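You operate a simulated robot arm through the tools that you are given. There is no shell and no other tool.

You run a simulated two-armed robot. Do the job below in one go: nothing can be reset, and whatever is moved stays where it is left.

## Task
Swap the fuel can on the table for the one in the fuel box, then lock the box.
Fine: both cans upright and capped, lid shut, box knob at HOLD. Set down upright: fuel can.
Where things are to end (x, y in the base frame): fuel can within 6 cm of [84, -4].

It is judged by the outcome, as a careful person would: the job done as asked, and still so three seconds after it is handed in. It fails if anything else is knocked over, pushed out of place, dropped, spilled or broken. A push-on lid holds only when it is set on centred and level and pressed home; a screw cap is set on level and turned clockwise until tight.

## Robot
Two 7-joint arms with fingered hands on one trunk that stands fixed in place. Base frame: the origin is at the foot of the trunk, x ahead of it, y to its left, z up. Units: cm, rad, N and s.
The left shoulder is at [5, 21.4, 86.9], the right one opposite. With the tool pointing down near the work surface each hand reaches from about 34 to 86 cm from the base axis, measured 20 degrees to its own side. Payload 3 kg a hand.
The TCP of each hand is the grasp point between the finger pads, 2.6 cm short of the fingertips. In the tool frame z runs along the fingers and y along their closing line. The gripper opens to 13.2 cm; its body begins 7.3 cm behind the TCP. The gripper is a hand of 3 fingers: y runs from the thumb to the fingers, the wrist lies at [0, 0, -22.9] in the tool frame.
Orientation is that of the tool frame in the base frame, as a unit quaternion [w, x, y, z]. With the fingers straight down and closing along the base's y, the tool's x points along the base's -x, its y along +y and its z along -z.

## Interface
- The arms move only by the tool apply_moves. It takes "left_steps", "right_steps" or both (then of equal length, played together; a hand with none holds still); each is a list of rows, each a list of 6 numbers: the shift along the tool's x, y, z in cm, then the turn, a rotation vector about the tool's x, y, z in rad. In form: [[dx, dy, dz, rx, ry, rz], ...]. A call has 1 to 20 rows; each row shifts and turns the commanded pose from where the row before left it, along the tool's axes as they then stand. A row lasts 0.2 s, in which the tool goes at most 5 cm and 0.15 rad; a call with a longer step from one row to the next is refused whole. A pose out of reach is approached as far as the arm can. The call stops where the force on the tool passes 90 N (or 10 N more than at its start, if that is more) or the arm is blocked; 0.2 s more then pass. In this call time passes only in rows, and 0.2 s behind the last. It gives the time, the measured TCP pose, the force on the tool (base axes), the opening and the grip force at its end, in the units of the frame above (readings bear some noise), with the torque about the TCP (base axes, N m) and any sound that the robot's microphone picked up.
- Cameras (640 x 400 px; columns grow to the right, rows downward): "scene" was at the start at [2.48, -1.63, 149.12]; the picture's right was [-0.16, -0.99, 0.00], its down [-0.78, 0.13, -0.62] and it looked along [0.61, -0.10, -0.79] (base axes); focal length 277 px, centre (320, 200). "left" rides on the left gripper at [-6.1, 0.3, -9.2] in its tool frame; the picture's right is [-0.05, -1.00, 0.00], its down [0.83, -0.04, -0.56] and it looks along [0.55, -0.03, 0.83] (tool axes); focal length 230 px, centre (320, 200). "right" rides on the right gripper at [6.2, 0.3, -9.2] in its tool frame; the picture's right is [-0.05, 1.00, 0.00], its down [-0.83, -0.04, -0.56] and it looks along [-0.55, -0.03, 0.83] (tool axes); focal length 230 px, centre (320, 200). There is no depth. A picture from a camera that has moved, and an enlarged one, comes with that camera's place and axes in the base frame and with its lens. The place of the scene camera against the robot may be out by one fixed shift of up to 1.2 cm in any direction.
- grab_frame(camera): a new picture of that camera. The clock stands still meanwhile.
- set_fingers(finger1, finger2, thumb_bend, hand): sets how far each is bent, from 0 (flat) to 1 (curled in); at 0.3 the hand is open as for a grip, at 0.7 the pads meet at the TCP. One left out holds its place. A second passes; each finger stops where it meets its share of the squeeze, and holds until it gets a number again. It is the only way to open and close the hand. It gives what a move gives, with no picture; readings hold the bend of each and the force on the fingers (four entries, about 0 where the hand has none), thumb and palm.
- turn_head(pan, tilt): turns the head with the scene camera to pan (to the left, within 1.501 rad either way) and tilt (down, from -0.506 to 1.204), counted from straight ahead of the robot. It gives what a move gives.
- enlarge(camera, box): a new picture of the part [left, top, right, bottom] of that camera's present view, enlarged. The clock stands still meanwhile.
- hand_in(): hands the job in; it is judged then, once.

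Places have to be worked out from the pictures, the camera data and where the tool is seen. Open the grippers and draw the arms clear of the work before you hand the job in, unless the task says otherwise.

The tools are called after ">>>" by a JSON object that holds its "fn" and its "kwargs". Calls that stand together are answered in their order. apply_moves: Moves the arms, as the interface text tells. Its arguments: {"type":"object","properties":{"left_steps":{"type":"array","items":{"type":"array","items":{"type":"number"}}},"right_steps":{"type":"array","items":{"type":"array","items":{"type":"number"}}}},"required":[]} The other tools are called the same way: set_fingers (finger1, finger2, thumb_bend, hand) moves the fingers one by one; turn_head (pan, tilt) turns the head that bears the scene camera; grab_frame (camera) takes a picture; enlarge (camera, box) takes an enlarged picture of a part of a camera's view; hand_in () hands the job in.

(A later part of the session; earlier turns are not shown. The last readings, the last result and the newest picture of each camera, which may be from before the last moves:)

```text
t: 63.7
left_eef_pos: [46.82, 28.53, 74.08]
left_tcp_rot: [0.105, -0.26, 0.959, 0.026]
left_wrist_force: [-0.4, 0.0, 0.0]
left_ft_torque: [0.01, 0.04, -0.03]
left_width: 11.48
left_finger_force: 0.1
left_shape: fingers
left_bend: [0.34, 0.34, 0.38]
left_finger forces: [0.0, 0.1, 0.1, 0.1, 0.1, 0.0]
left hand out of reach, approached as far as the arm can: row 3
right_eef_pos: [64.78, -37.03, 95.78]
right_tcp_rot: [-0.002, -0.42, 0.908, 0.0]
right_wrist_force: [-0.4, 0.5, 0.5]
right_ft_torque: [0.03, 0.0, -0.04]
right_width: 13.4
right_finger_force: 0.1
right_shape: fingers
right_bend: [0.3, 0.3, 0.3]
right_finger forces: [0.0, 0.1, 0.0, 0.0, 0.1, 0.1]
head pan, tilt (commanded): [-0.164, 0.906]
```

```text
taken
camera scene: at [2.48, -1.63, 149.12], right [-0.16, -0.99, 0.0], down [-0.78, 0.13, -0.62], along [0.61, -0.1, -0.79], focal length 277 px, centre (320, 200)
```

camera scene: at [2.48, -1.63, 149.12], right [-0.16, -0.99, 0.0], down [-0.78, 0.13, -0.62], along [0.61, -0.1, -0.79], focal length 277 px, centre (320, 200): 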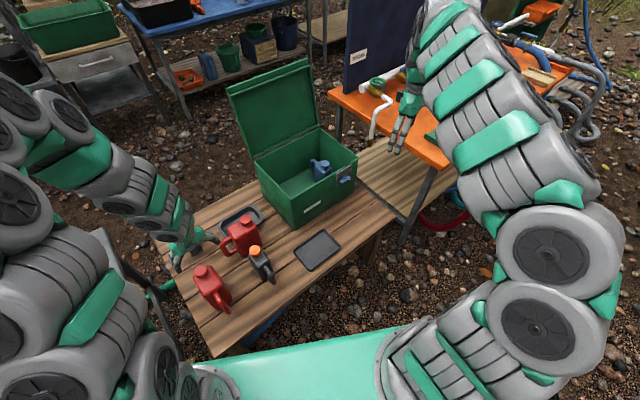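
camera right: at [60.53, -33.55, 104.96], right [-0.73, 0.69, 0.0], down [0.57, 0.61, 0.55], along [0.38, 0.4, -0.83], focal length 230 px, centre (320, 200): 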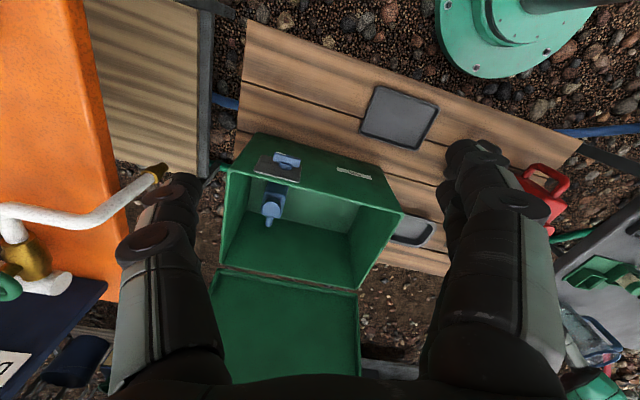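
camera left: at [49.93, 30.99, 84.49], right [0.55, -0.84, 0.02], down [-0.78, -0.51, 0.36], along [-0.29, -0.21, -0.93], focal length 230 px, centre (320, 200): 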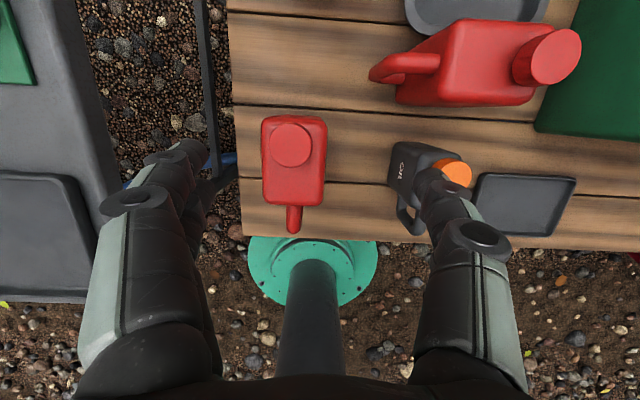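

Close but stopped at (46.8, 28.5); I need about 2.8 cm more toward the left. I test whether that sideways move alone is possible here.

>>> {"fn": "apply_moves", "kwargs": {"left_steps": [[0, 1.4, 0, 0, 0, 0], [0, 1.4, 0, 0, 0, 0]]}}

```text
t: 64.3
left_eef_pos: [46.1, 29.7, 74.16]
left_tcp_rot: [0.105, -0.261, 0.959, 0.026]
left_wrist_force: [-0.1, -0.6, -0.1]
left_ft_torque: [-0.03, 0.01, -0.01]
left_width: 11.48
left_finger_force: 0.1
left_shape: fingers
left_bend: [0.34, 0.34, 0.38]
left_finger forces: [0.0, 0.1, 0.0, 0.0, 0.1, 0.0]
left hand out of reach, approached as far as the arm can: row 2
right_eef_pos: [64.68, -37.09, 95.65]
right_tcp_rot: [-0.002, -0.421, 0.907, 0.0]
right_wrist_force: [0.3, 0.5, -0.4]
right_ft_torque: [0.01, 0.01, -0.03]
right_width: 13.39
right_finger_force: 0.1
right_shape: fingers
right_bend: [0.3, 0.3, 0.3]
right_finger forces: [0.0, 0.0, 0.0, 0.1, 0.0, 0.1]
head pan, tilt (commanded): [-0.164, 0.906]
```

Only part of it. I try a little lower, where the joint limits may be more favourable, still above the cap.

>>> {"fn": "apply_moves", "kwargs": {"left_steps": [[0.62, 0, 2.93, 0, 0, 0], [0.62, 0, 2.93, 0, 0, 0], [0, 0.8, 0, 0, 0, 0], [0, 0.8, 0, 0, 0, 0]]}}

>>> {"fn": "grab_frame", "kwargs": {"camera": "left"}}

```text
t: 65.3
left_eef_pos: [45.63, 30.71, 67.87]
left_tcp_rot: [0.106, -0.26, 0.959, 0.025]
left_wrist_force: [-0.8, 1.1, -0.2]
left_ft_torque: [0.02, -0.01, 0.01]
left_width: 11.49
left_finger_force: 0.0
left_shape: fingers
left_bend: [0.34, 0.34, 0.38]
left_finger forces: [0.0, 0.0, 0.1, 0.0, 0.0, 0.0]
left hand out of reach, approached as far as the arm can: row 4
right_eef_pos: [64.81, -37.11, 95.59]
right_tcp_rot: [-0.002, -0.42, 0.908, 0.0]
right_wrist_force: [0.1, -0.3, -0.6]
right_ft_torque: [0.0, 0.01, 0.02]
right_width: 13.41
right_finger_force: 0.0
right_shape: fingers
right_bend: [0.3, 0.3, 0.3]
right_finger forces: [0.0, 0.0, 0.0, 0.0, 0.0, 0.0]
head pan, tilt (commanded): [-0.164, 0.906]
```

```text
taken
camera left: at [48.82, 33.29, 78.35], right [0.55, -0.84, 0.02], down [-0.78, -0.51, 0.36], along [-0.29, -0.21, -0.93], focal length 230 px, centre (320, 200)
```

left: 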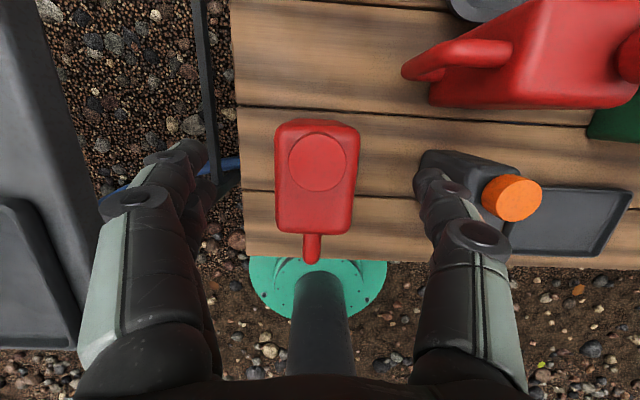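

Lower down the limit eases: the can is now centred between the fingers sideways, the hand about 1.9 cm toward the cap end. I descend further and try to shift back toward the can's centre.

>>> {"fn": "apply_moves", "kwargs": {"left_steps": [[0.5, 0, 2.35, 0, 0, 0], [0.5, 0, 2.35, 0, 0, 0], [0.6, 0.3, 2.0, 0, 0, 0], [1.0, 0, -0.2, 0, 0, 0], [0.8, 0, -0.15, 0, 0, 0]]}}

>>> {"fn": "grab_frame", "kwargs": {"camera": "left"}}

>>> {"fn": "enlarge", "kwargs": {"camera": "scene", "box": [140, 200, 300, 330]}}

```text
t: 66.5
left_eef_pos: [44.13, 29.92, 61.05]
left_tcp_rot: [0.106, -0.262, 0.959, 0.027]
left_wrist_force: [0.0, -0.7, 0.0]
left_ft_torque: [-0.03, 0.01, 0.02]
left_width: 11.5
left_finger_force: 0.1
left_shape: fingers
left_bend: [0.34, 0.34, 0.38]
left_finger forces: [0.0, 0.0, 0.0, 0.0, 0.0, 0.1]
right_eef_pos: [64.76, -37.06, 95.62]
right_tcp_rot: [-0.002, -0.42, 0.907, 0.0]
right_wrist_force: [0.0, 0.0, 0.5]
right_ft_torque: [-0.04, -0.02, 0.0]
right_width: 13.41
right_finger_force: 0.1
right_shape: fingers
right_bend: [0.3, 0.3, 0.3]
right_finger forces: [0.0, 0.0, 0.1, 0.1, 0.1, 0.0]
head pan, tilt (commanded): [-0.164, 0.906]
```

```text
taken
camera left: at [47.26, 32.44, 71.38], right [0.55, -0.84, 0.02], down [-0.78, -0.51, 0.36], along [-0.3, -0.21, -0.93], focal length 230 px, centre (320, 200)
```

left: 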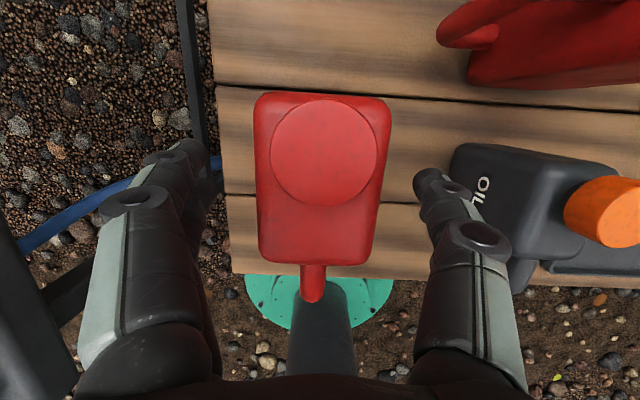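

```text
3.08 times, centred on (220, 265) of scene
camera zoom: at [2.48, -1.63, 149.12], right [-0.16, -0.99, 0.0], down [-0.78, 0.13, -0.62], along [0.61, -0.1, -0.79], focal length 854 px, centre (628, 0)
```

zoom: 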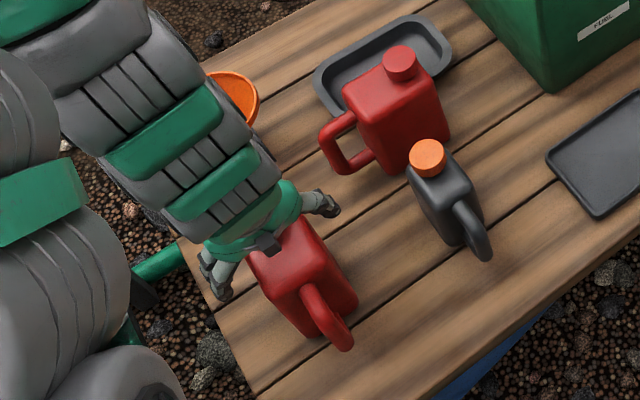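

Fully aligned now (the grey can is marked OIL, so the red one is the fuel can). I descend 5 cm and close on it.

>>> {"fn": "apply_moves", "kwargs": {"left_steps": [[0.52, 0.2, 2.45, 0, 0, 0], [0.52, 0, 2.45, 0, 0, 0]]}}

>>> {"fn": "set_fingers", "kwargs": {"hand": "left", "finger1": 0.44, "finger2": 0.44, "thumb_bend": 0.44}}

>>> {"fn": "grab_frame", "kwargs": {"camera": "left"}}

>>> {"fn": "enlarge", "kwargs": {"camera": "scene", "box": [140, 200, 300, 330]}}

```text
t: 67.1
left_eef_pos: [43.91, 29.99, 56.11]
left_tcp_rot: [0.105, -0.26, 0.959, 0.026]
left_wrist_force: [0.0, 0.3, 0.0]
left_ft_torque: [-0.03, 0.0, -0.03]
left_width: 11.47
left_finger_force: 0.1
left_shape: fingers
left_bend: [0.34, 0.34, 0.38]
left_finger forces: [0.1, 0.0, 0.0, 0.0, 0.0, 0.0]
right_eef_pos: [64.81, -37.08, 95.64]
right_tcp_rot: [-0.003, -0.421, 0.907, 0.0]
right_wrist_force: [0.4, 0.4, -0.1]
right_ft_torque: [0.01, 0.0, -0.02]
right_width: 13.42
right_finger_force: 0.0
right_shape: fingers
right_bend: [0.3, 0.3, 0.3]
right_finger forces: [0.0, 0.0, 0.0, 0.1, 0.0, 0.0]
head pan, tilt (commanded): [-0.164, 0.906]
```

```text
t: 68.1
left_eef_pos: [44.01, 29.98, 56.07]
left_tcp_rot: [0.106, -0.26, 0.959, 0.026]
left_wrist_force: [-0.8, -0.9, 0.1]
left_ft_torque: [0.04, 0.0, 0.0]
left_width: 8.9
left_finger_force: 0.1
left_shape: fingers
left_bend: [0.44, 0.44, 0.44]
left_finger forces: [0.1, 0.0, 0.1, 0.1, 0.6, 0.0]
right_eef_pos: [64.79, -37.01, 95.58]
right_tcp_rot: [-0.002, -0.42, 0.908, 0.0]
right_wrist_force: [0.0, -0.5, 0.6]
right_ft_torque: [0.0, 0.01, -0.01]
right_width: 13.38
right_finger_force: 0.1
right_shape: fingers
right_bend: [0.3, 0.3, 0.3]
right_finger forces: [0.0, 0.0, 0.0, 0.0, 0.0, 0.0]
head pan, tilt (commanded): [-0.164, 0.906]
```

```text
taken
camera left: at [47.14, 32.47, 66.48], right [0.55, -0.84, 0.02], down [-0.78, -0.51, 0.36], along [-0.3, -0.21, -0.93], focal length 230 px, centre (320, 200)
```

left: 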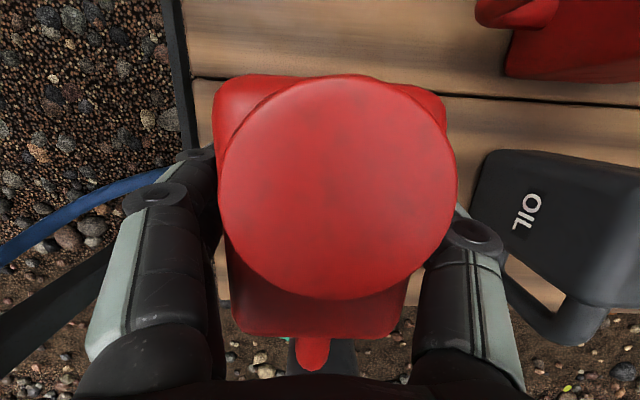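

```text
3.08 times, centred on (220, 265) of scene
camera zoom: at [2.48, -1.63, 149.12], right [-0.16, -0.99, 0.0], down [-0.78, 0.13, -0.62], along [0.61, -0.1, -0.79], focal length 854 px, centre (628, 0)
```

zoom: 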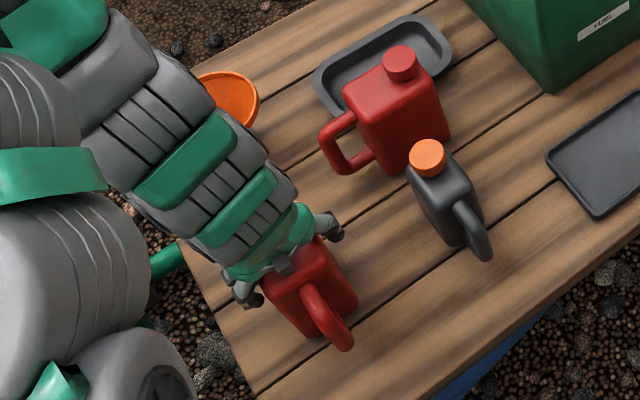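

Nearly symmetrical contact. I close to a full squeeze.

>>> {"fn": "set_fingers", "kwargs": {"hand": "left", "finger1": 0.8, "finger2": 0.8, "thumb_bend": 0.8}}

>>> {"fn": "grab_frame", "kwargs": {"camera": "left"}}

>>> {"fn": "enlarge", "kwargs": {"camera": "scene", "box": [140, 200, 300, 330]}}

```text
t: 69.1
left_eef_pos: [43.91, 29.91, 56.19]
left_tcp_rot: [0.106, -0.259, 0.96, 0.025]
left_wrist_force: [1.8, -0.7, 0.2]
left_ft_torque: [-0.04, 0.0, 0.0]
left_width: 6.85
left_finger_force: 22.2
left_shape: fingers
left_bend: [0.5, 0.5, 0.56]
left_finger forces: [9.0, 12.1, 0.0, 0.0, 23.4, 0.1]
right_eef_pos: [64.69, -37.08, 95.73]
right_tcp_rot: [-0.002, -0.421, 0.907, 0.0]
right_wrist_force: [-0.1, -0.1, -0.7]
right_ft_torque: [-0.05, 0.02, -0.03]
right_width: 13.41
right_finger_force: 0.0
right_shape: fingers
right_bend: [0.3, 0.3, 0.3]
right_finger forces: [0.0, 0.1, 0.1, 0.0, 0.1, 0.0]
head pan, tilt (commanded): [-0.164, 0.906]
```

```text
taken
camera left: at [47.14, 32.47, 66.48], right [0.55, -0.84, 0.02], down [-0.78, -0.51, 0.36], along [-0.3, -0.21, -0.93], focal length 230 px, centre (320, 200)
```

left: 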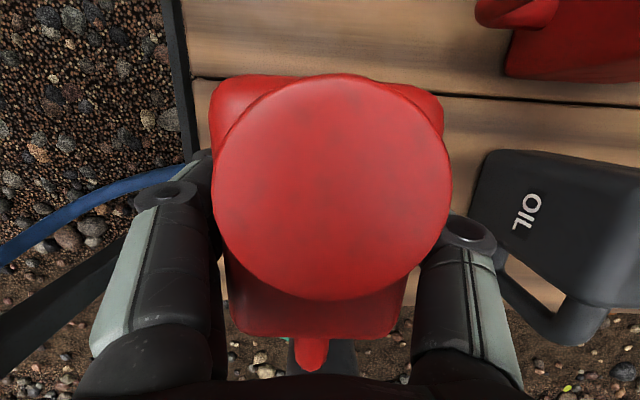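

```text
3.08 times, centred on (220, 265) of scene
camera zoom: at [2.48, -1.63, 149.12], right [-0.16, -0.99, 0.0], down [-0.78, 0.13, -0.62], along [0.61, -0.1, -0.79], focal length 854 px, centre (628, 0)
```

zoom: 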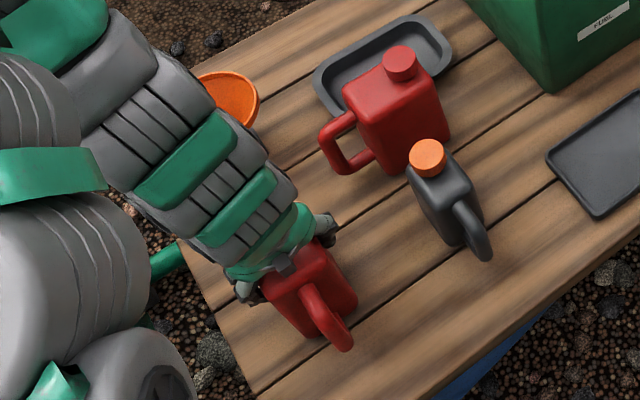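

Grip is good (23 N). Trial lift of 2 cm.

>>> {"fn": "apply_moves", "kwargs": {"left_steps": [[-0.22, 0, -0.977, 0, 0, 0], [-0.22, 0, -0.977, 0, 0, 0]]}}

>>> {"fn": "enlarge", "kwargs": {"camera": "scene", "box": [140, 200, 300, 330]}}

```text
t: 69.7
left_eef_pos: [44.15, 30.09, 58.15]
left_tcp_rot: [0.106, -0.261, 0.959, 0.027]
left_wrist_force: [-0.8, -0.3, -6.4]
left_ft_torque: [0.03, 0.0, -0.02]
left_width: 6.85
left_finger_force: 21.9
left_shape: fingers
left_bend: [0.49, 0.5, 0.56]
left_finger forces: [9.0, 12.2, 0.0, 0.1, 21.7, 0.1]
right_eef_pos: [64.7, -37.08, 95.7]
right_tcp_rot: [-0.003, -0.421, 0.907, 0.0]
right_wrist_force: [-0.2, -0.2, 0.2]
right_ft_torque: [-0.02, 0.02, 0.0]
right_width: 13.41
right_finger_force: 0.0
right_shape: fingers
right_bend: [0.3, 0.3, 0.3]
right_finger forces: [0.0, 0.0, 0.1, 0.0, 0.0, 0.0]
head pan, tilt (commanded): [-0.164, 0.906]
```

```text
3.08 times, centred on (220, 265) of scene
camera zoom: at [2.48, -1.63, 149.12], right [-0.16, -0.99, 0.0], down [-0.78, 0.13, -0.62], along [0.61, -0.1, -0.79], focal length 854 px, centre (628, 0)
```

zoom: 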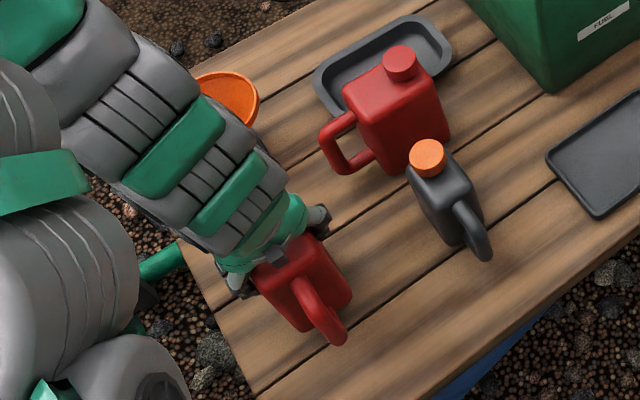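

Lifted cleanly. I raise it further while moving outward from the robot, clear of everything on the table.

>>> {"fn": "apply_moves", "kwargs": {"left_steps": [[-1.0, 0, -1.6, 0, 0, 0], [-1.42, 0, -2.25, 0, 0, 0], [-1.42, 0, -2.25, 0, 0, 0], [-1.42, 0, -2.25, 0, 0, 0], [-1.42, 0, -2.25, 0, 0, 0], [-1.42, 0, -2.25, 0, 0, 0], [-1.42, 0, -2.25, 0, 0, 0], [-1.42, 0, -2.25, 0, 0, 0], [-1.42, 0, -2.25, 0, 0, 0], [-1.42, 0, -2.25, 0, 0, 0], [-1.0, 0, -1.6, 0, 0, 0]]}}

>>> {"fn": "grab_frame", "kwargs": {"camera": "scene"}}

>>> {"fn": "grab_frame", "kwargs": {"camera": "left"}}

```text
t: 72.1
left_eef_pos: [52.12, 35.23, 84.14]
left_tcp_rot: [0.106, -0.261, 0.959, 0.027]
left_wrist_force: [-0.1, -0.4, -5.3]
left_ft_torque: [0.01, -0.05, 0.02]
left_width: 6.87
left_finger_force: 21.2
left_shape: fingers
left_bend: [0.49, 0.5, 0.56]
left_finger forces: [9.1, 11.4, 0.0, 0.0, 21.1, 0.0]
right_eef_pos: [64.77, -36.97, 95.65]
right_tcp_rot: [-0.004, -0.42, 0.908, 0.0]
right_wrist_force: [-0.1, 0.0, 0.1]
right_ft_torque: [-0.03, -0.01, -0.01]
right_width: 13.4
right_finger_force: 0.1
right_shape: fingers
right_bend: [0.3, 0.3, 0.3]
right_finger forces: [0.0, 0.1, 0.0, 0.1, 0.0, 0.0]
head pan, tilt (commanded): [-0.164, 0.906]
```

```text
taken
camera scene: at [2.49, -1.63, 149.12], right [-0.16, -0.99, 0.0], down [-0.78, 0.13, -0.62], along [0.61, -0.1, -0.79], focal length 277 px, centre (320, 200)
```

scene: 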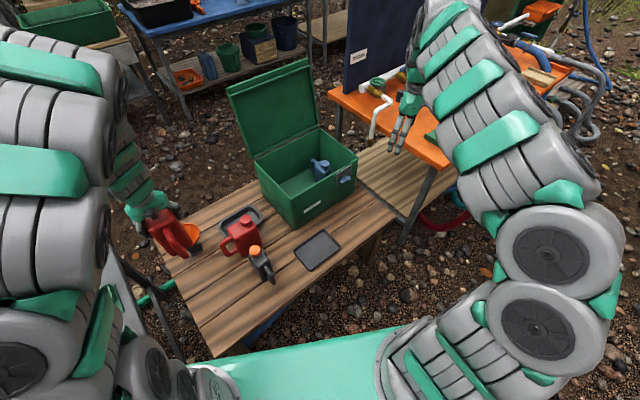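

```text
taken
camera left: at [55.23, 37.66, 94.44], right [0.55, -0.84, 0.02], down [-0.78, -0.51, 0.36], along [-0.3, -0.21, -0.93], focal length 230 px, centre (320, 200)
```

left: 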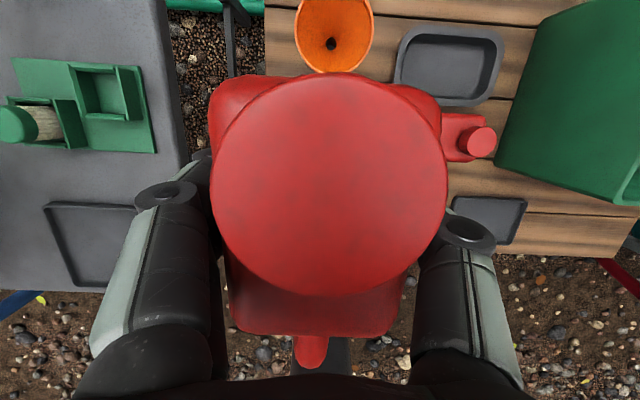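

The can hangs upright at z≈84. For reach over the wall I yaw the held can 60° about the vertical (staying upright) so the hand points along the arm's line, before crossing to the box.

>>> {"fn": "apply_moves", "kwargs": {"left_steps": [[0, 0, 0, 0.0284, 0.0009, 0.128], [0, 0, 0, 0.0284, 0.0009, 0.128], [0, 0, 0, 0.0284, 0.0009, 0.128], [0, 0, 0, 0.0284, 0.0009, 0.128], [0, 0, 0, 0.0284, 0.0009, 0.128], [0, 0, 0, 0.0284, 0.0009, 0.128], [0, 0, 0, 0.0284, 0.0009, 0.128], [0, 0, 0, 0.0284, 0.0009, 0.128]]}}

>>> {"fn": "grab_frame", "kwargs": {"camera": "left"}}

>>> {"fn": "grab_frame", "kwargs": {"camera": "scene"}}

```text
t: 73.9
left_eef_pos: [52.18, 35.03, 84.16]
left_tcp_rot: [0.104, 0.255, 0.961, -0.03]
left_wrist_force: [0.0, -0.3, -6.4]
left_ft_torque: [-0.03, 0.01, -0.03]
left_width: 6.87
left_finger_force: 20.9
left_shape: fingers
left_bend: [0.49, 0.5, 0.56]
left_finger forces: [9.1, 11.2, 0.1, 0.1, 20.7, 0.1]
right_eef_pos: [64.77, -36.96, 95.63]
right_tcp_rot: [-0.001, -0.42, 0.907, 0.0]
right_wrist_force: [-0.3, 1.1, -0.2]
right_ft_torque: [0.0, 0.01, 0.03]
right_width: 13.41
right_finger_force: 0.1
right_shape: fingers
right_bend: [0.3, 0.3, 0.3]
right_finger forces: [0.0, 0.1, 0.1, 0.0, 0.0, 0.1]
head pan, tilt (commanded): [-0.164, 0.906]
```

```text
taken
camera left: at [55.69, 33.54, 94.52], right [-0.45, -0.89, 0.02], down [-0.83, 0.43, 0.36], along [-0.33, 0.15, -0.93], focal length 230 px, centre (320, 200)
```

left: 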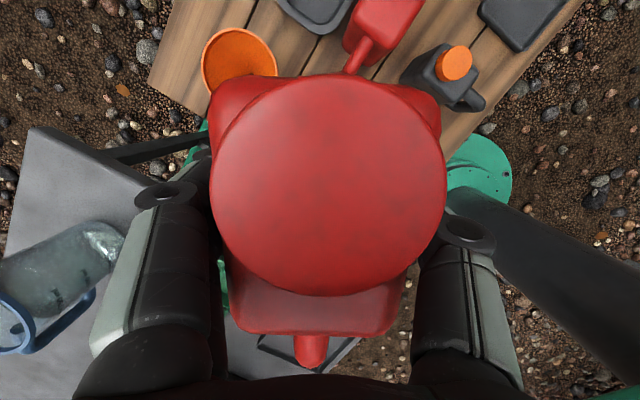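

```text
taken
camera scene: at [2.49, -1.63, 149.12], right [-0.16, -0.99, 0.0], down [-0.78, 0.13, -0.62], along [0.61, -0.1, -0.79], focal length 277 px, centre (320, 200)
```

scene: 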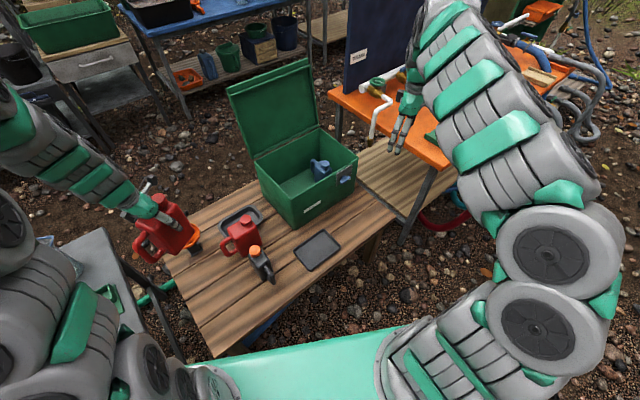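

Upright and steady. I carry the can toward the box at this height, stopping before the wall to check clearance.

>>> {"fn": "apply_moves", "kwargs": {"left_steps": [[-2.5, -1.29, 0.68, 0, 0, 0], [-3.49, -1.8, 0.95, 0, 0, 0], [-3.49, -1.8, 0.95, 0, 0, 0], [-3.49, -1.8, 0.95, 0, 0, 0], [-3.49, -1.8, 0.95, 0, 0, 0], [-3.49, -1.8, 0.95, 0, 0, 0]]}}

>>> {"fn": "grab_frame", "kwargs": {"camera": "scene"}}

>>> {"fn": "grab_frame", "kwargs": {"camera": "right"}}

```text
t: 75.3
left_eef_pos: [64.85, 15.75, 83.04]
left_tcp_rot: [0.102, 0.255, 0.961, -0.031]
left_wrist_force: [-0.2, 0.3, -6.9]
left_ft_torque: [0.02, 0.0, 0.01]
left_width: 6.87
left_finger_force: 20.0
left_shape: fingers
left_bend: [0.49, 0.5, 0.56]
left_finger forces: [9.0, 10.9, 0.1, 0.0, 20.0, 0.0]
right_eef_pos: [64.84, -37.09, 95.64]
right_tcp_rot: [-0.002, -0.421, 0.907, 0.0]
right_wrist_force: [0.2, -0.6, -0.2]
right_ft_torque: [0.01, 0.03, 0.0]
right_width: 13.42
right_finger_force: 0.0
right_shape: fingers
right_bend: [0.3, 0.3, 0.3]
right_finger forces: [0.0, 0.0, 0.0, 0.1, 0.0, 0.0]
head pan, tilt (commanded): [-0.164, 0.906]
```

```text
taken
camera scene: at [2.49, -1.63, 149.12], right [-0.16, -0.99, 0.0], down [-0.78, 0.13, -0.62], along [0.61, -0.1, -0.79], focal length 277 px, centre (320, 200)
```

scene: 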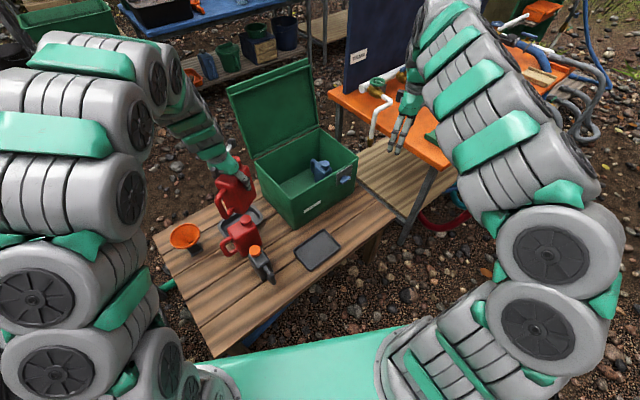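

```text
taken
camera right: at [60.63, -41.46, 104.87], right [-0.73, 0.68, 0.0], down [0.57, 0.61, 0.55], along [0.38, 0.4, -0.83], focal length 230 px, centre (320, 200)
```

right: 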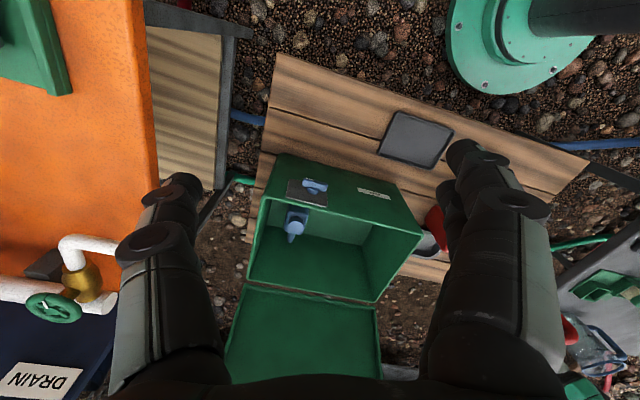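

Clear and steady. I cross over the side wall to above the box interior.

>>> {"fn": "apply_moves", "kwargs": {"left_steps": [[-3.68, -1.85, 0.955, 0, 0, 0], [-3.68, -1.85, 0.955, 0, 0, 0], [-3.68, -1.85, 0.955, 0, 0, 0], [-3.68, -1.85, 0.955, 0, 0, 0], [-3.68, -1.85, 0.955, 0, 0, 0], [-3.68, -1.85, 0.955, 0, 0, 0]]}}

>>> {"fn": "enlarge", "kwargs": {"camera": "scene", "box": [220, 80, 380, 240]}}

>>> {"fn": "grab_frame", "kwargs": {"camera": "right"}}

>>> {"fn": "grab_frame", "kwargs": {"camera": "left"}}

```text
t: 76.7
left_eef_pos: [78.99, -5.17, 82.25]
left_tcp_rot: [0.102, 0.254, 0.961, -0.031]
left_wrist_force: [0.9, 0.3, -6.6]
left_ft_torque: [-0.03, -0.01, -0.02]
left_width: 6.87
left_finger_force: 20.3
left_shape: fingers
left_bend: [0.49, 0.5, 0.56]
left_finger forces: [9.1, 10.7, 0.0, 0.0, 19.8, 0.1]
right_eef_pos: [64.78, -37.06, 95.69]
right_tcp_rot: [-0.003, -0.421, 0.907, 0.0]
right_wrist_force: [0.0, 0.4, -0.3]
right_ft_torque: [-0.01, 0.02, 0.01]
right_width: 13.4
right_finger_force: 0.0
right_shape: fingers
right_bend: [0.3, 0.3, 0.3]
right_finger forces: [0.0, 0.1, 0.0, 0.0, 0.0, 0.0]
head pan, tilt (commanded): [-0.164, 0.906]
```

```text
2.50 times, centred on (300, 160) of scene
camera zoom: at [2.49, -1.62, 149.12], right [-0.16, -0.99, 0.0], down [-0.78, 0.13, -0.62], along [0.61, -0.1, -0.79], focal length 694 px, centre (370, 300)
```

zoom: 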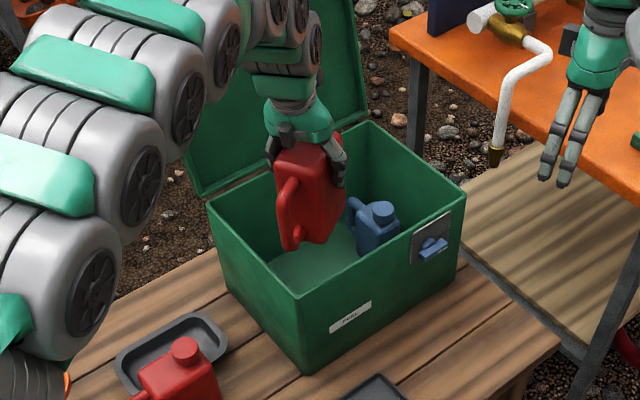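

```text
taken
camera right: at [60.63, -41.45, 104.88], right [-0.73, 0.68, 0.0], down [0.57, 0.61, 0.55], along [0.38, 0.4, -0.83], focal length 230 px, centre (320, 200)
```

right: 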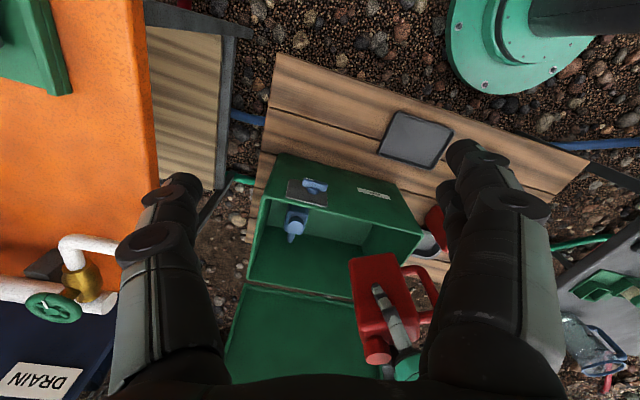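

```text
taken
camera left: at [82.57, -6.8, 92.62], right [-0.45, -0.89, 0.02], down [-0.83, 0.42, 0.37], along [-0.33, 0.15, -0.93], focal length 230 px, centre (320, 200)
```

left: 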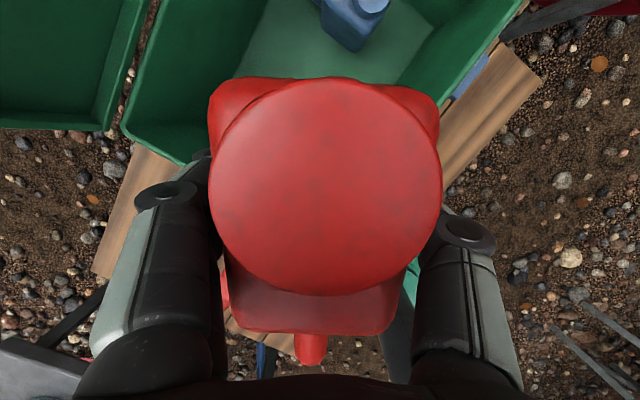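

Over the interior. The handle tip is close to the left wall, so I shift 1 cm right and start down.

>>> {"fn": "apply_moves", "kwargs": {"left_steps": [[-0.84, -0.5, 0.19, 0, 0, 0], [0.65, 0.02, 2.93, 0, 0, 0], [0.65, 0.02, 2.93, 0, 0, 0]]}}

>>> {"fn": "enlarge", "kwargs": {"camera": "scene", "box": [240, 110, 360, 230]}}

>>> {"fn": "enlarge", "kwargs": {"camera": "right", "box": [220, 140, 460, 340]}}

```text
t: 77.5
left_eef_pos: [79.54, -5.67, 76.23]
left_tcp_rot: [0.102, 0.254, 0.961, -0.03]
left_wrist_force: [0.8, 0.3, -6.6]
left_ft_torque: [0.0, 0.0, -0.01]
left_width: 6.84
left_finger_force: 19.9
left_shape: fingers
left_bend: [0.49, 0.5, 0.56]
left_finger forces: [9.1, 10.8, 0.0, 0.1, 20.0, 0.0]
right_eef_pos: [64.68, -37.04, 95.55]
right_tcp_rot: [-0.003, -0.421, 0.907, 0.0]
right_wrist_force: [0.3, 1.1, 0.3]
right_ft_torque: [0.02, 0.0, 0.0]
right_width: 13.4
right_finger_force: 0.1
right_shape: fingers
right_bend: [0.3, 0.3, 0.3]
right_finger forces: [0.1, 0.1, 0.0, 0.0, 0.0, 0.1]
head pan, tilt (commanded): [-0.164, 0.906]
```

```text
3.33 times, centred on (300, 170) of scene
camera zoom: at [2.49, -1.63, 149.12], right [-0.16, -0.99, 0.0], down [-0.78, 0.13, -0.62], along [0.61, -0.1, -0.79], focal length 925 px, centre (387, 300)
```

zoom: 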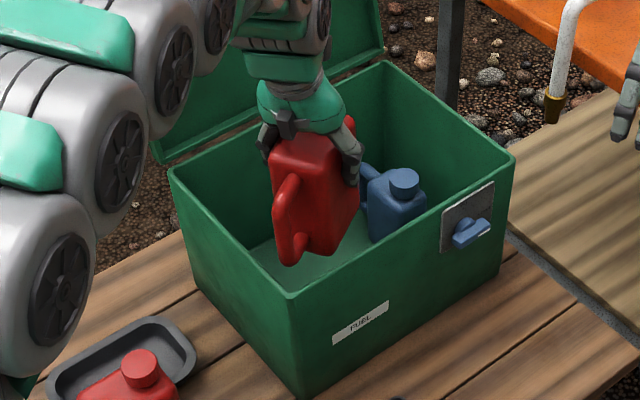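

```text
2.00 times, centred on (340, 240) of right
camera zoom: at [60.63, -41.47, 104.87], right [-0.73, 0.68, 0.0], down [0.57, 0.61, 0.55], along [0.38, 0.4, -0.83], focal length 460 px, centre (280, 120)
```

zoom: 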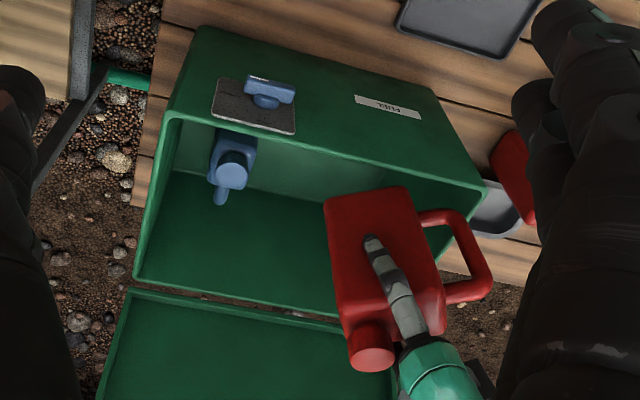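

Clearances look fine on all sides. I continue down, easing toward the middle of the box.

>>> {"fn": "apply_moves", "kwargs": {"left_steps": [[0.48, 0.45, 3.37, 0, 0, 0], [0.48, 0.45, 3.37, 0, 0, 0], [0.48, 0.45, 3.37, 0, 0, 0]]}}

>>> {"fn": "enlarge", "kwargs": {"camera": "scene", "box": [240, 110, 360, 230]}}

>>> {"fn": "enlarge", "kwargs": {"camera": "right", "box": [220, 140, 460, 340]}}

```text
t: 78.3
left_eef_pos: [80.84, -5.36, 66.13]
left_tcp_rot: [0.104, 0.254, 0.961, -0.031]
left_wrist_force: [0.3, -0.3, -5.3]
left_ft_torque: [0.0, -0.02, 0.02]
left_width: 6.83
left_finger_force: 19.6
left_shape: fingers
left_bend: [0.49, 0.5, 0.56]
left_finger forces: [9.2, 11.0, 0.1, 0.0, 20.1, 0.0]
right_eef_pos: [64.71, -37.0, 95.56]
right_tcp_rot: [-0.003, -0.421, 0.907, 0.0]
right_wrist_force: [0.4, 0.4, 0.8]
right_ft_torque: [-0.05, 0.03, 0.01]
right_width: 13.41
right_finger_force: 0.1
right_shape: fingers
right_bend: [0.3, 0.3, 0.3]
right_finger forces: [0.0, 0.0, 0.0, 0.1, 0.0, 0.0]
head pan, tilt (commanded): [-0.164, 0.906]
```

```text
3.33 times, centred on (300, 170) of scene
camera zoom: at [2.5, -1.63, 149.12], right [-0.16, -0.99, 0.0], down [-0.78, 0.13, -0.62], along [0.61, -0.1, -0.79], focal length 925 px, centre (387, 300)
```

zoom: 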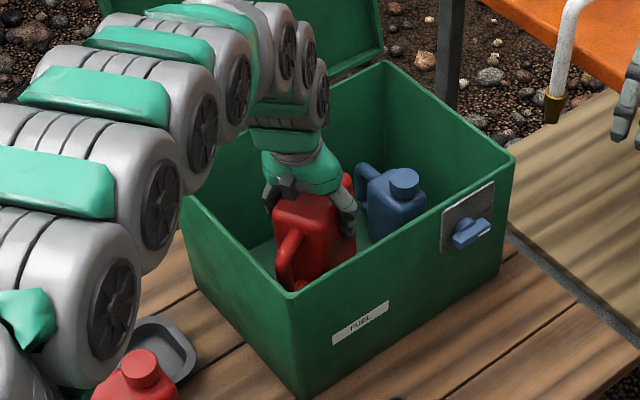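

```text
2.00 times, centred on (340, 240) of right
camera zoom: at [60.63, -41.47, 104.87], right [-0.73, 0.68, 0.0], down [0.57, 0.61, 0.55], along [0.38, 0.4, -0.83], focal length 460 px, centre (280, 120)
```

zoom: 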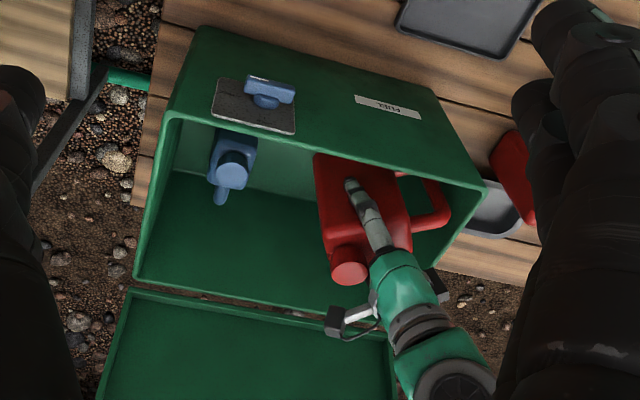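

Good clearance all round. I descend to just above the floor, moving 1.5 cm deeper.

>>> {"fn": "apply_moves", "kwargs": {"left_steps": [[0.29, 0.44, 2.5, 0, 0, 0], [0.29, 0.44, 2.5, 0, 0, 0], [0.29, 0.44, 2.4, 0, 0, 0]]}}

>>> {"fn": "enlarge", "kwargs": {"camera": "scene", "box": [240, 110, 360, 230]}}

>>> {"fn": "enlarge", "kwargs": {"camera": "right", "box": [260, 150, 430, 290]}}

```text
t: 79.1
left_eef_pos: [82.24, -4.48, 58.79]
left_tcp_rot: [0.104, 0.254, 0.961, -0.031]
left_wrist_force: [0.9, -0.1, -6.5]
left_ft_torque: [-0.03, 0.0, 0.03]
left_width: 6.88
left_finger_force: 20.5
left_shape: fingers
left_bend: [0.49, 0.5, 0.56]
left_finger forces: [9.2, 10.8, 0.0, 0.0, 20.1, 0.0]
right_eef_pos: [64.74, -36.98, 95.8]
right_tcp_rot: [-0.002, -0.421, 0.907, 0.0]
right_wrist_force: [0.6, 0.1, 0.2]
right_ft_torque: [-0.03, 0.04, -0.02]
right_width: 13.4
right_finger_force: 0.1
right_shape: fingers
right_bend: [0.3, 0.3, 0.3]
right_finger forces: [0.0, 0.0, 0.1, 0.0, 0.0, 0.0]
head pan, tilt (commanded): [-0.164, 0.906]
```

```text
3.33 times, centred on (300, 170) of scene
camera zoom: at [2.49, -1.63, 149.12], right [-0.16, -0.99, 0.0], down [-0.78, 0.13, -0.62], along [0.61, -0.1, -0.79], focal length 925 px, centre (387, 300)
```

zoom: 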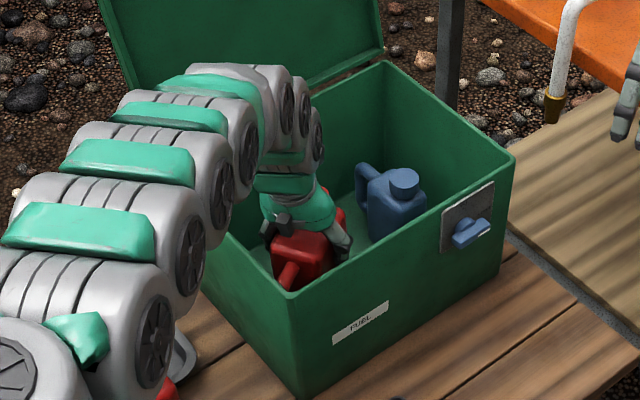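

```text
2.86 times, centred on (345, 220) of right
camera zoom: at [60.63, -41.47, 104.87], right [-0.73, 0.68, 0.0], down [0.57, 0.61, 0.55], along [0.38, 0.4, -0.83], focal length 657 px, centre (249, 143)
```

zoom: 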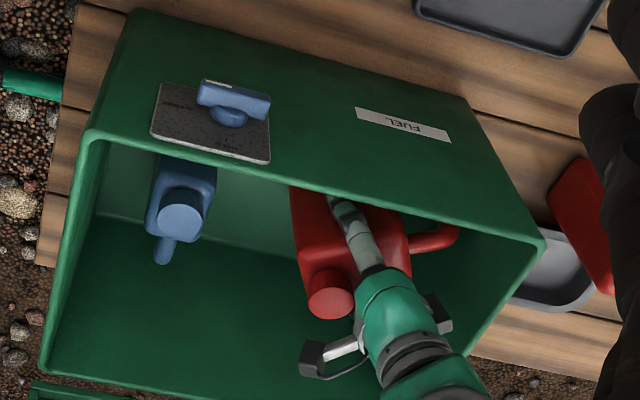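

About 1.5 cm above the floor. I lower in small steps to touch down softly.

>>> {"fn": "apply_moves", "kwargs": {"left_steps": [[0.05, 0, 0.22, 0, 0, 0], [0.05, 0, 0.22, 0, 0, 0], [0.05, 0, 0.22, 0, 0, 0], [0.05, 0, 0.22, 0, 0, 0], [0.03, 0, 0.12, 0, 0, 0]]}}

```text
t: 80.3
left_eef_pos: [82.16, -4.47, 57.87]
left_tcp_rot: [0.103, 0.255, 0.961, -0.031]
left_wrist_force: [0.1, 0.0, -6.5]
left_ft_torque: [0.01, -0.06, -0.02]
left_width: 6.86
left_finger_force: 19.5
left_shape: fingers
left_bend: [0.49, 0.5, 0.56]
left_finger forces: [9.2, 10.7, 0.0, 0.1, 20.1, 0.0]
right_eef_pos: [64.72, -37.1, 95.71]
right_tcp_rot: [-0.003, -0.42, 0.907, -0.001]
right_wrist_force: [0.2, -0.5, 0.1]
right_ft_torque: [0.0, 0.01, 0.01]
right_width: 13.4
right_finger_force: 0.0
right_shape: fingers
right_bend: [0.3, 0.3, 0.3]
right_finger forces: [0.0, 0.0, 0.1, 0.1, 0.0, 0.0]
head pan, tilt (commanded): [-0.164, 0.906]
```

Still hanging free; continuing in finer steps.

>>> {"fn": "apply_moves", "kwargs": {"left_steps": [[0.02, 0, 0.1, 0, 0, 0], [0.02, 0, 0.1, 0, 0, 0], [0.02, 0, 0.1, 0, 0, 0], [0.02, 0, 0.1, 0, 0, 0]]}}

```text
t: 81.3
left_eef_pos: [82.13, -4.56, 57.41]
left_tcp_rot: [0.103, 0.253, 0.961, -0.032]
left_wrist_force: [0.7, -0.1, -7.7]
left_ft_torque: [0.0, -0.02, -0.05]
left_width: 6.88
left_finger_force: 20.0
left_shape: fingers
left_bend: [0.49, 0.5, 0.56]
left_finger forces: [9.2, 10.8, 0.0, 0.1, 20.1, 0.0]
right_eef_pos: [64.74, -36.99, 95.64]
right_tcp_rot: [-0.002, -0.421, 0.907, 0.0]
right_wrist_force: [-0.4, -0.1, 0.1]
right_ft_torque: [-0.01, 0.0, -0.01]
right_width: 13.39
right_finger_force: 0.1
right_shape: fingers
right_bend: [0.3, 0.3, 0.3]
right_finger forces: [0.0, 0.0, 0.0, 0.1, 0.1, 0.0]
head pan, tilt (commanded): [-0.164, 0.906]
```

Not touching yet; a few more millimetres.

>>> {"fn": "apply_moves", "kwargs": {"left_steps": [[0.02, 0, 0.1, 0, 0, 0], [0.02, 0, 0.1, 0, 0, 0]]}}

```text
t: 81.9
left_eef_pos: [82.12, -4.53, 57.22]
left_tcp_rot: [0.103, 0.255, 0.961, -0.031]
left_wrist_force: [0.4, -0.7, -4.3]
left_ft_torque: [0.08, -0.02, -0.03]
left_width: 6.86
left_finger_force: 21.0
left_shape: fingers
left_bend: [0.49, 0.5, 0.56]
left_finger forces: [9.3, 11.0, 0.0, 0.0, 20.0, 0.1]
right_eef_pos: [64.73, -36.92, 95.61]
right_tcp_rot: [-0.002, -0.421, 0.907, -0.001]
right_wrist_force: [0.4, 0.4, 0.2]
right_ft_torque: [0.02, 0.0, 0.0]
right_width: 13.41
right_finger_force: 0.1
right_shape: fingers
right_bend: [0.3, 0.3, 0.3]
right_finger forces: [0.0, 0.0, 0.0, 0.0, 0.0, 0.0]
head pan, tilt (commanded): [-0.164, 0.906]
```

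The load is starting to come off. One more fine step.

>>> {"fn": "apply_moves", "kwargs": {"left_steps": [[0.02, 0, 0.08, 0, 0, 0]]}}

```text
t: 82.3
left_eef_pos: [82.23, -4.65, 57.16]
left_tcp_rot: [0.104, 0.254, 0.961, -0.031]
left_wrist_force: [-0.1, -1.7, 0.8]
left_ft_torque: [0.15, 0.04, -0.01]
left_width: 6.81
left_finger_force: 20.8
left_shape: fingers
left_bend: [0.49, 0.5, 0.56]
left_finger forces: [9.3, 11.3, 0.1, 0.0, 20.7, 0.0]
right_eef_pos: [64.62, -36.93, 95.68]
right_tcp_rot: [-0.003, -0.42, 0.907, 0.0]
right_wrist_force: [-0.4, -0.3, -0.4]
right_ft_torque: [-0.04, 0.0, 0.01]
right_width: 13.39
right_finger_force: 0.0
right_shape: fingers
right_bend: [0.3, 0.3, 0.3]
right_finger forces: [0.0, 0.1, 0.0, 0.1, 0.0, 0.1]
head pan, tilt (commanded): [-0.164, 0.906]
```

The floor now carries the can. I open the fingers part-way to release.

>>> {"fn": "set_fingers", "kwargs": {"hand": "left", "finger1": 0.43, "finger2": 0.43, "thumb_bend": 0.43}}

>>> {"fn": "set_fingers", "kwargs": {"hand": "left", "finger1": 0.36, "finger2": 0.36, "thumb_bend": 0.36}}

>>> {"fn": "grab_frame", "kwargs": {"camera": "left"}}

>>> {"fn": "enlarge", "kwargs": {"camera": "right", "box": [260, 150, 430, 290]}}

>>> {"fn": "enlarge", "kwargs": {"camera": "scene", "box": [240, 110, 360, 230]}}

```text
t: 83.3
left_eef_pos: [82.24, -4.39, 57.03]
left_tcp_rot: [0.104, 0.254, 0.961, -0.03]
left_wrist_force: [0.3, 1.1, 0.0]
left_ft_torque: [0.01, 0.01, -0.04]
left_width: 9.07
left_finger_force: 0.6
left_shape: fingers
left_bend: [0.43, 0.43, 0.43]
left_finger forces: [0.0, 0.6, 0.1, 0.0, 0.0, 0.0]
right_eef_pos: [64.74, -37.03, 95.62]
right_tcp_rot: [-0.002, -0.421, 0.907, 0.0]
right_wrist_force: [0.4, 0.5, 0.9]
right_ft_torque: [0.0, 0.01, -0.02]
right_width: 13.4
right_finger_force: 0.0
right_shape: fingers
right_bend: [0.3, 0.3, 0.3]
right_finger forces: [0.1, 0.1, 0.0, 0.0, 0.0, 0.0]
head pan, tilt (commanded): [-0.164, 0.906]
```

```text
t: 84.3
left_eef_pos: [82.2, -4.57, 57.1]
left_tcp_rot: [0.104, 0.255, 0.961, -0.033]
left_wrist_force: [-0.7, -0.4, 0.0]
left_ft_torque: [-0.01, -0.01, -0.01]
left_width: 11.41
left_finger_force: 0.1
left_shape: fingers
left_bend: [0.36, 0.36, 0.36]
left_finger forces: [0.1, 0.0, 0.0, 0.0, 0.0, 0.0]
right_eef_pos: [64.74, -36.95, 95.63]
right_tcp_rot: [-0.002, -0.42, 0.908, 0.0]
right_wrist_force: [0.0, 0.7, 0.1]
right_ft_torque: [0.02, 0.01, -0.02]
right_width: 13.4
right_finger_force: 0.0
right_shape: fingers
right_bend: [0.3, 0.3, 0.3]
right_finger forces: [0.0, 0.0, 0.0, 0.0, 0.0, 0.1]
head pan, tilt (commanded): [-0.164, 0.906]
```

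```text
taken
camera left: at [85.78, -6.02, 67.4], right [-0.45, -0.89, 0.02], down [-0.83, 0.43, 0.36], along [-0.33, 0.15, -0.93], focal length 230 px, centre (320, 200)
```

left: 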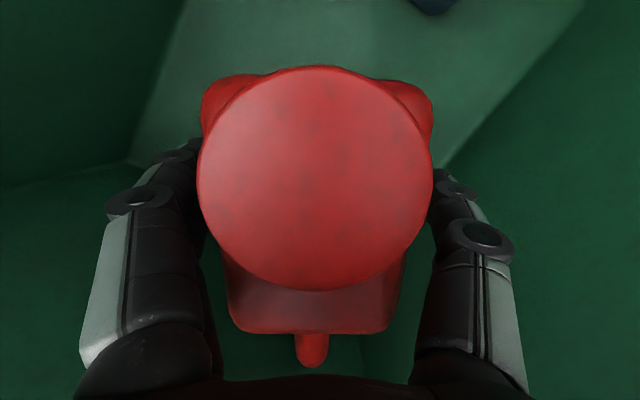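

```text
2.86 times, centred on (345, 220) of right
camera zoom: at [60.62, -41.47, 104.88], right [-0.73, 0.68, 0.0], down [0.57, 0.61, 0.55], along [0.38, 0.4, -0.83], focal length 657 px, centre (249, 143)
```

zoom: 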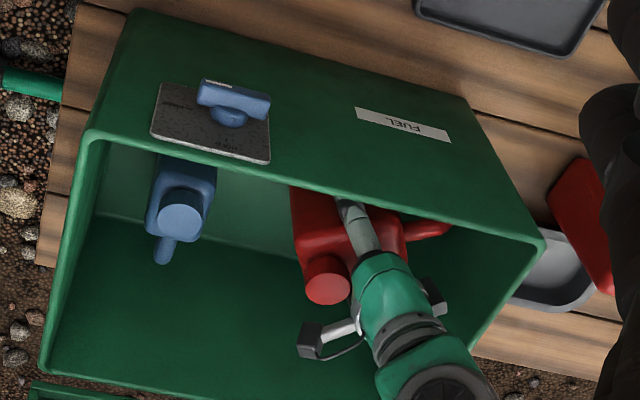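

```text
3.33 times, centred on (300, 170) of scene
camera zoom: at [2.48, -1.63, 149.12], right [-0.16, -0.99, 0.0], down [-0.78, 0.13, -0.62], along [0.61, -0.1, -0.79], focal length 925 px, centre (387, 300)
```

zoom: 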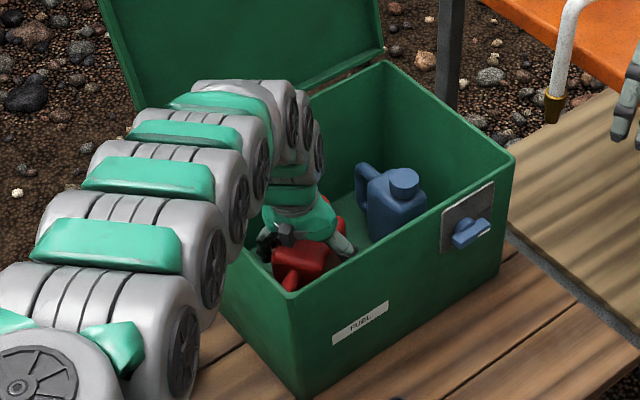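

Released; the can stands in the box. I raise the hand straight up off it, then back toward the front for reach.

>>> {"fn": "apply_moves", "kwargs": {"left_steps": [[-0.215, 0, -0.977, 0, 0, 0], [-0.43, 0, -1.95, 0, 0, 0], [-0.645, 0, -2.93, 0, 0, 0], [-0.645, 0, -2.93, 0, 0, 0], [-0.15, -0.88, -3.03, 0, 0, 0], [-0.15, -0.88, -3.03, 0, 0, 0], [-0.15, -0.88, -3.03, 0, 0, 0], [-0.15, -0.88, -3.03, 0, 0, 0]]}}

>>> {"fn": "grab_frame", "kwargs": {"camera": "left"}}

>>> {"fn": "grab_frame", "kwargs": {"camera": "right"}}

>>> {"fn": "enlarge", "kwargs": {"camera": "scene", "box": [240, 110, 360, 230]}}

```text
t: 86.1
left_eef_pos: [78.81, -6.17, 78.24]
left_tcp_rot: [0.103, 0.255, 0.961, -0.031]
left_wrist_force: [-0.1, -0.3, 1.0]
left_ft_torque: [0.01, 0.02, -0.02]
left_width: 11.43
left_finger_force: 0.0
left_shape: fingers
left_bend: [0.36, 0.36, 0.36]
left_finger forces: [0.0, 0.0, 0.0, 0.0, 0.0, 0.1]
right_eef_pos: [64.69, -36.93, 95.54]
right_tcp_rot: [-0.001, -0.422, 0.907, 0.0]
right_wrist_force: [1.1, 0.3, 0.5]
right_ft_torque: [0.04, -0.04, -0.01]
right_width: 13.42
right_finger_force: 0.1
right_shape: fingers
right_bend: [0.3, 0.3, 0.3]
right_finger forces: [0.0, 0.0, 0.0, 0.0, 0.1, 0.0]
head pan, tilt (commanded): [-0.164, 0.906]
```

```text
taken
camera left: at [82.52, -7.62, 88.61], right [-0.45, -0.89, 0.02], down [-0.83, 0.42, 0.37], along [-0.33, 0.15, -0.93], focal length 230 px, centre (320, 200)
```

left: 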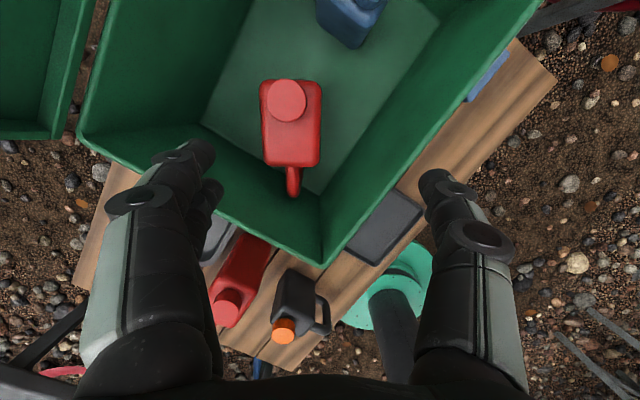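

```text
taken
camera right: at [60.62, -41.47, 104.88], right [-0.73, 0.68, 0.0], down [0.57, 0.61, 0.55], along [0.38, 0.4, -0.83], focal length 230 px, centre (320, 200)
```

right: 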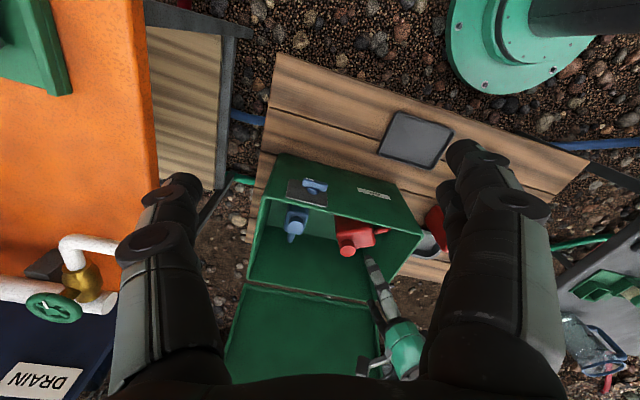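

```text
3.33 times, centred on (300, 170) of scene
camera zoom: at [2.48, -1.63, 149.12], right [-0.16, -0.99, 0.0], down [-0.78, 0.13, -0.62], along [0.61, -0.1, -0.79], focal length 925 px, centre (387, 300)
```

zoom: 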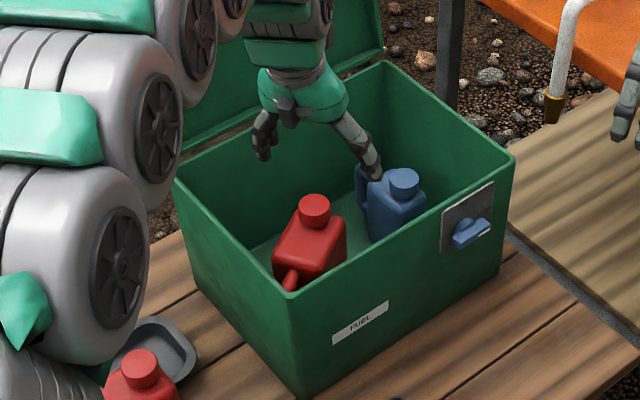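

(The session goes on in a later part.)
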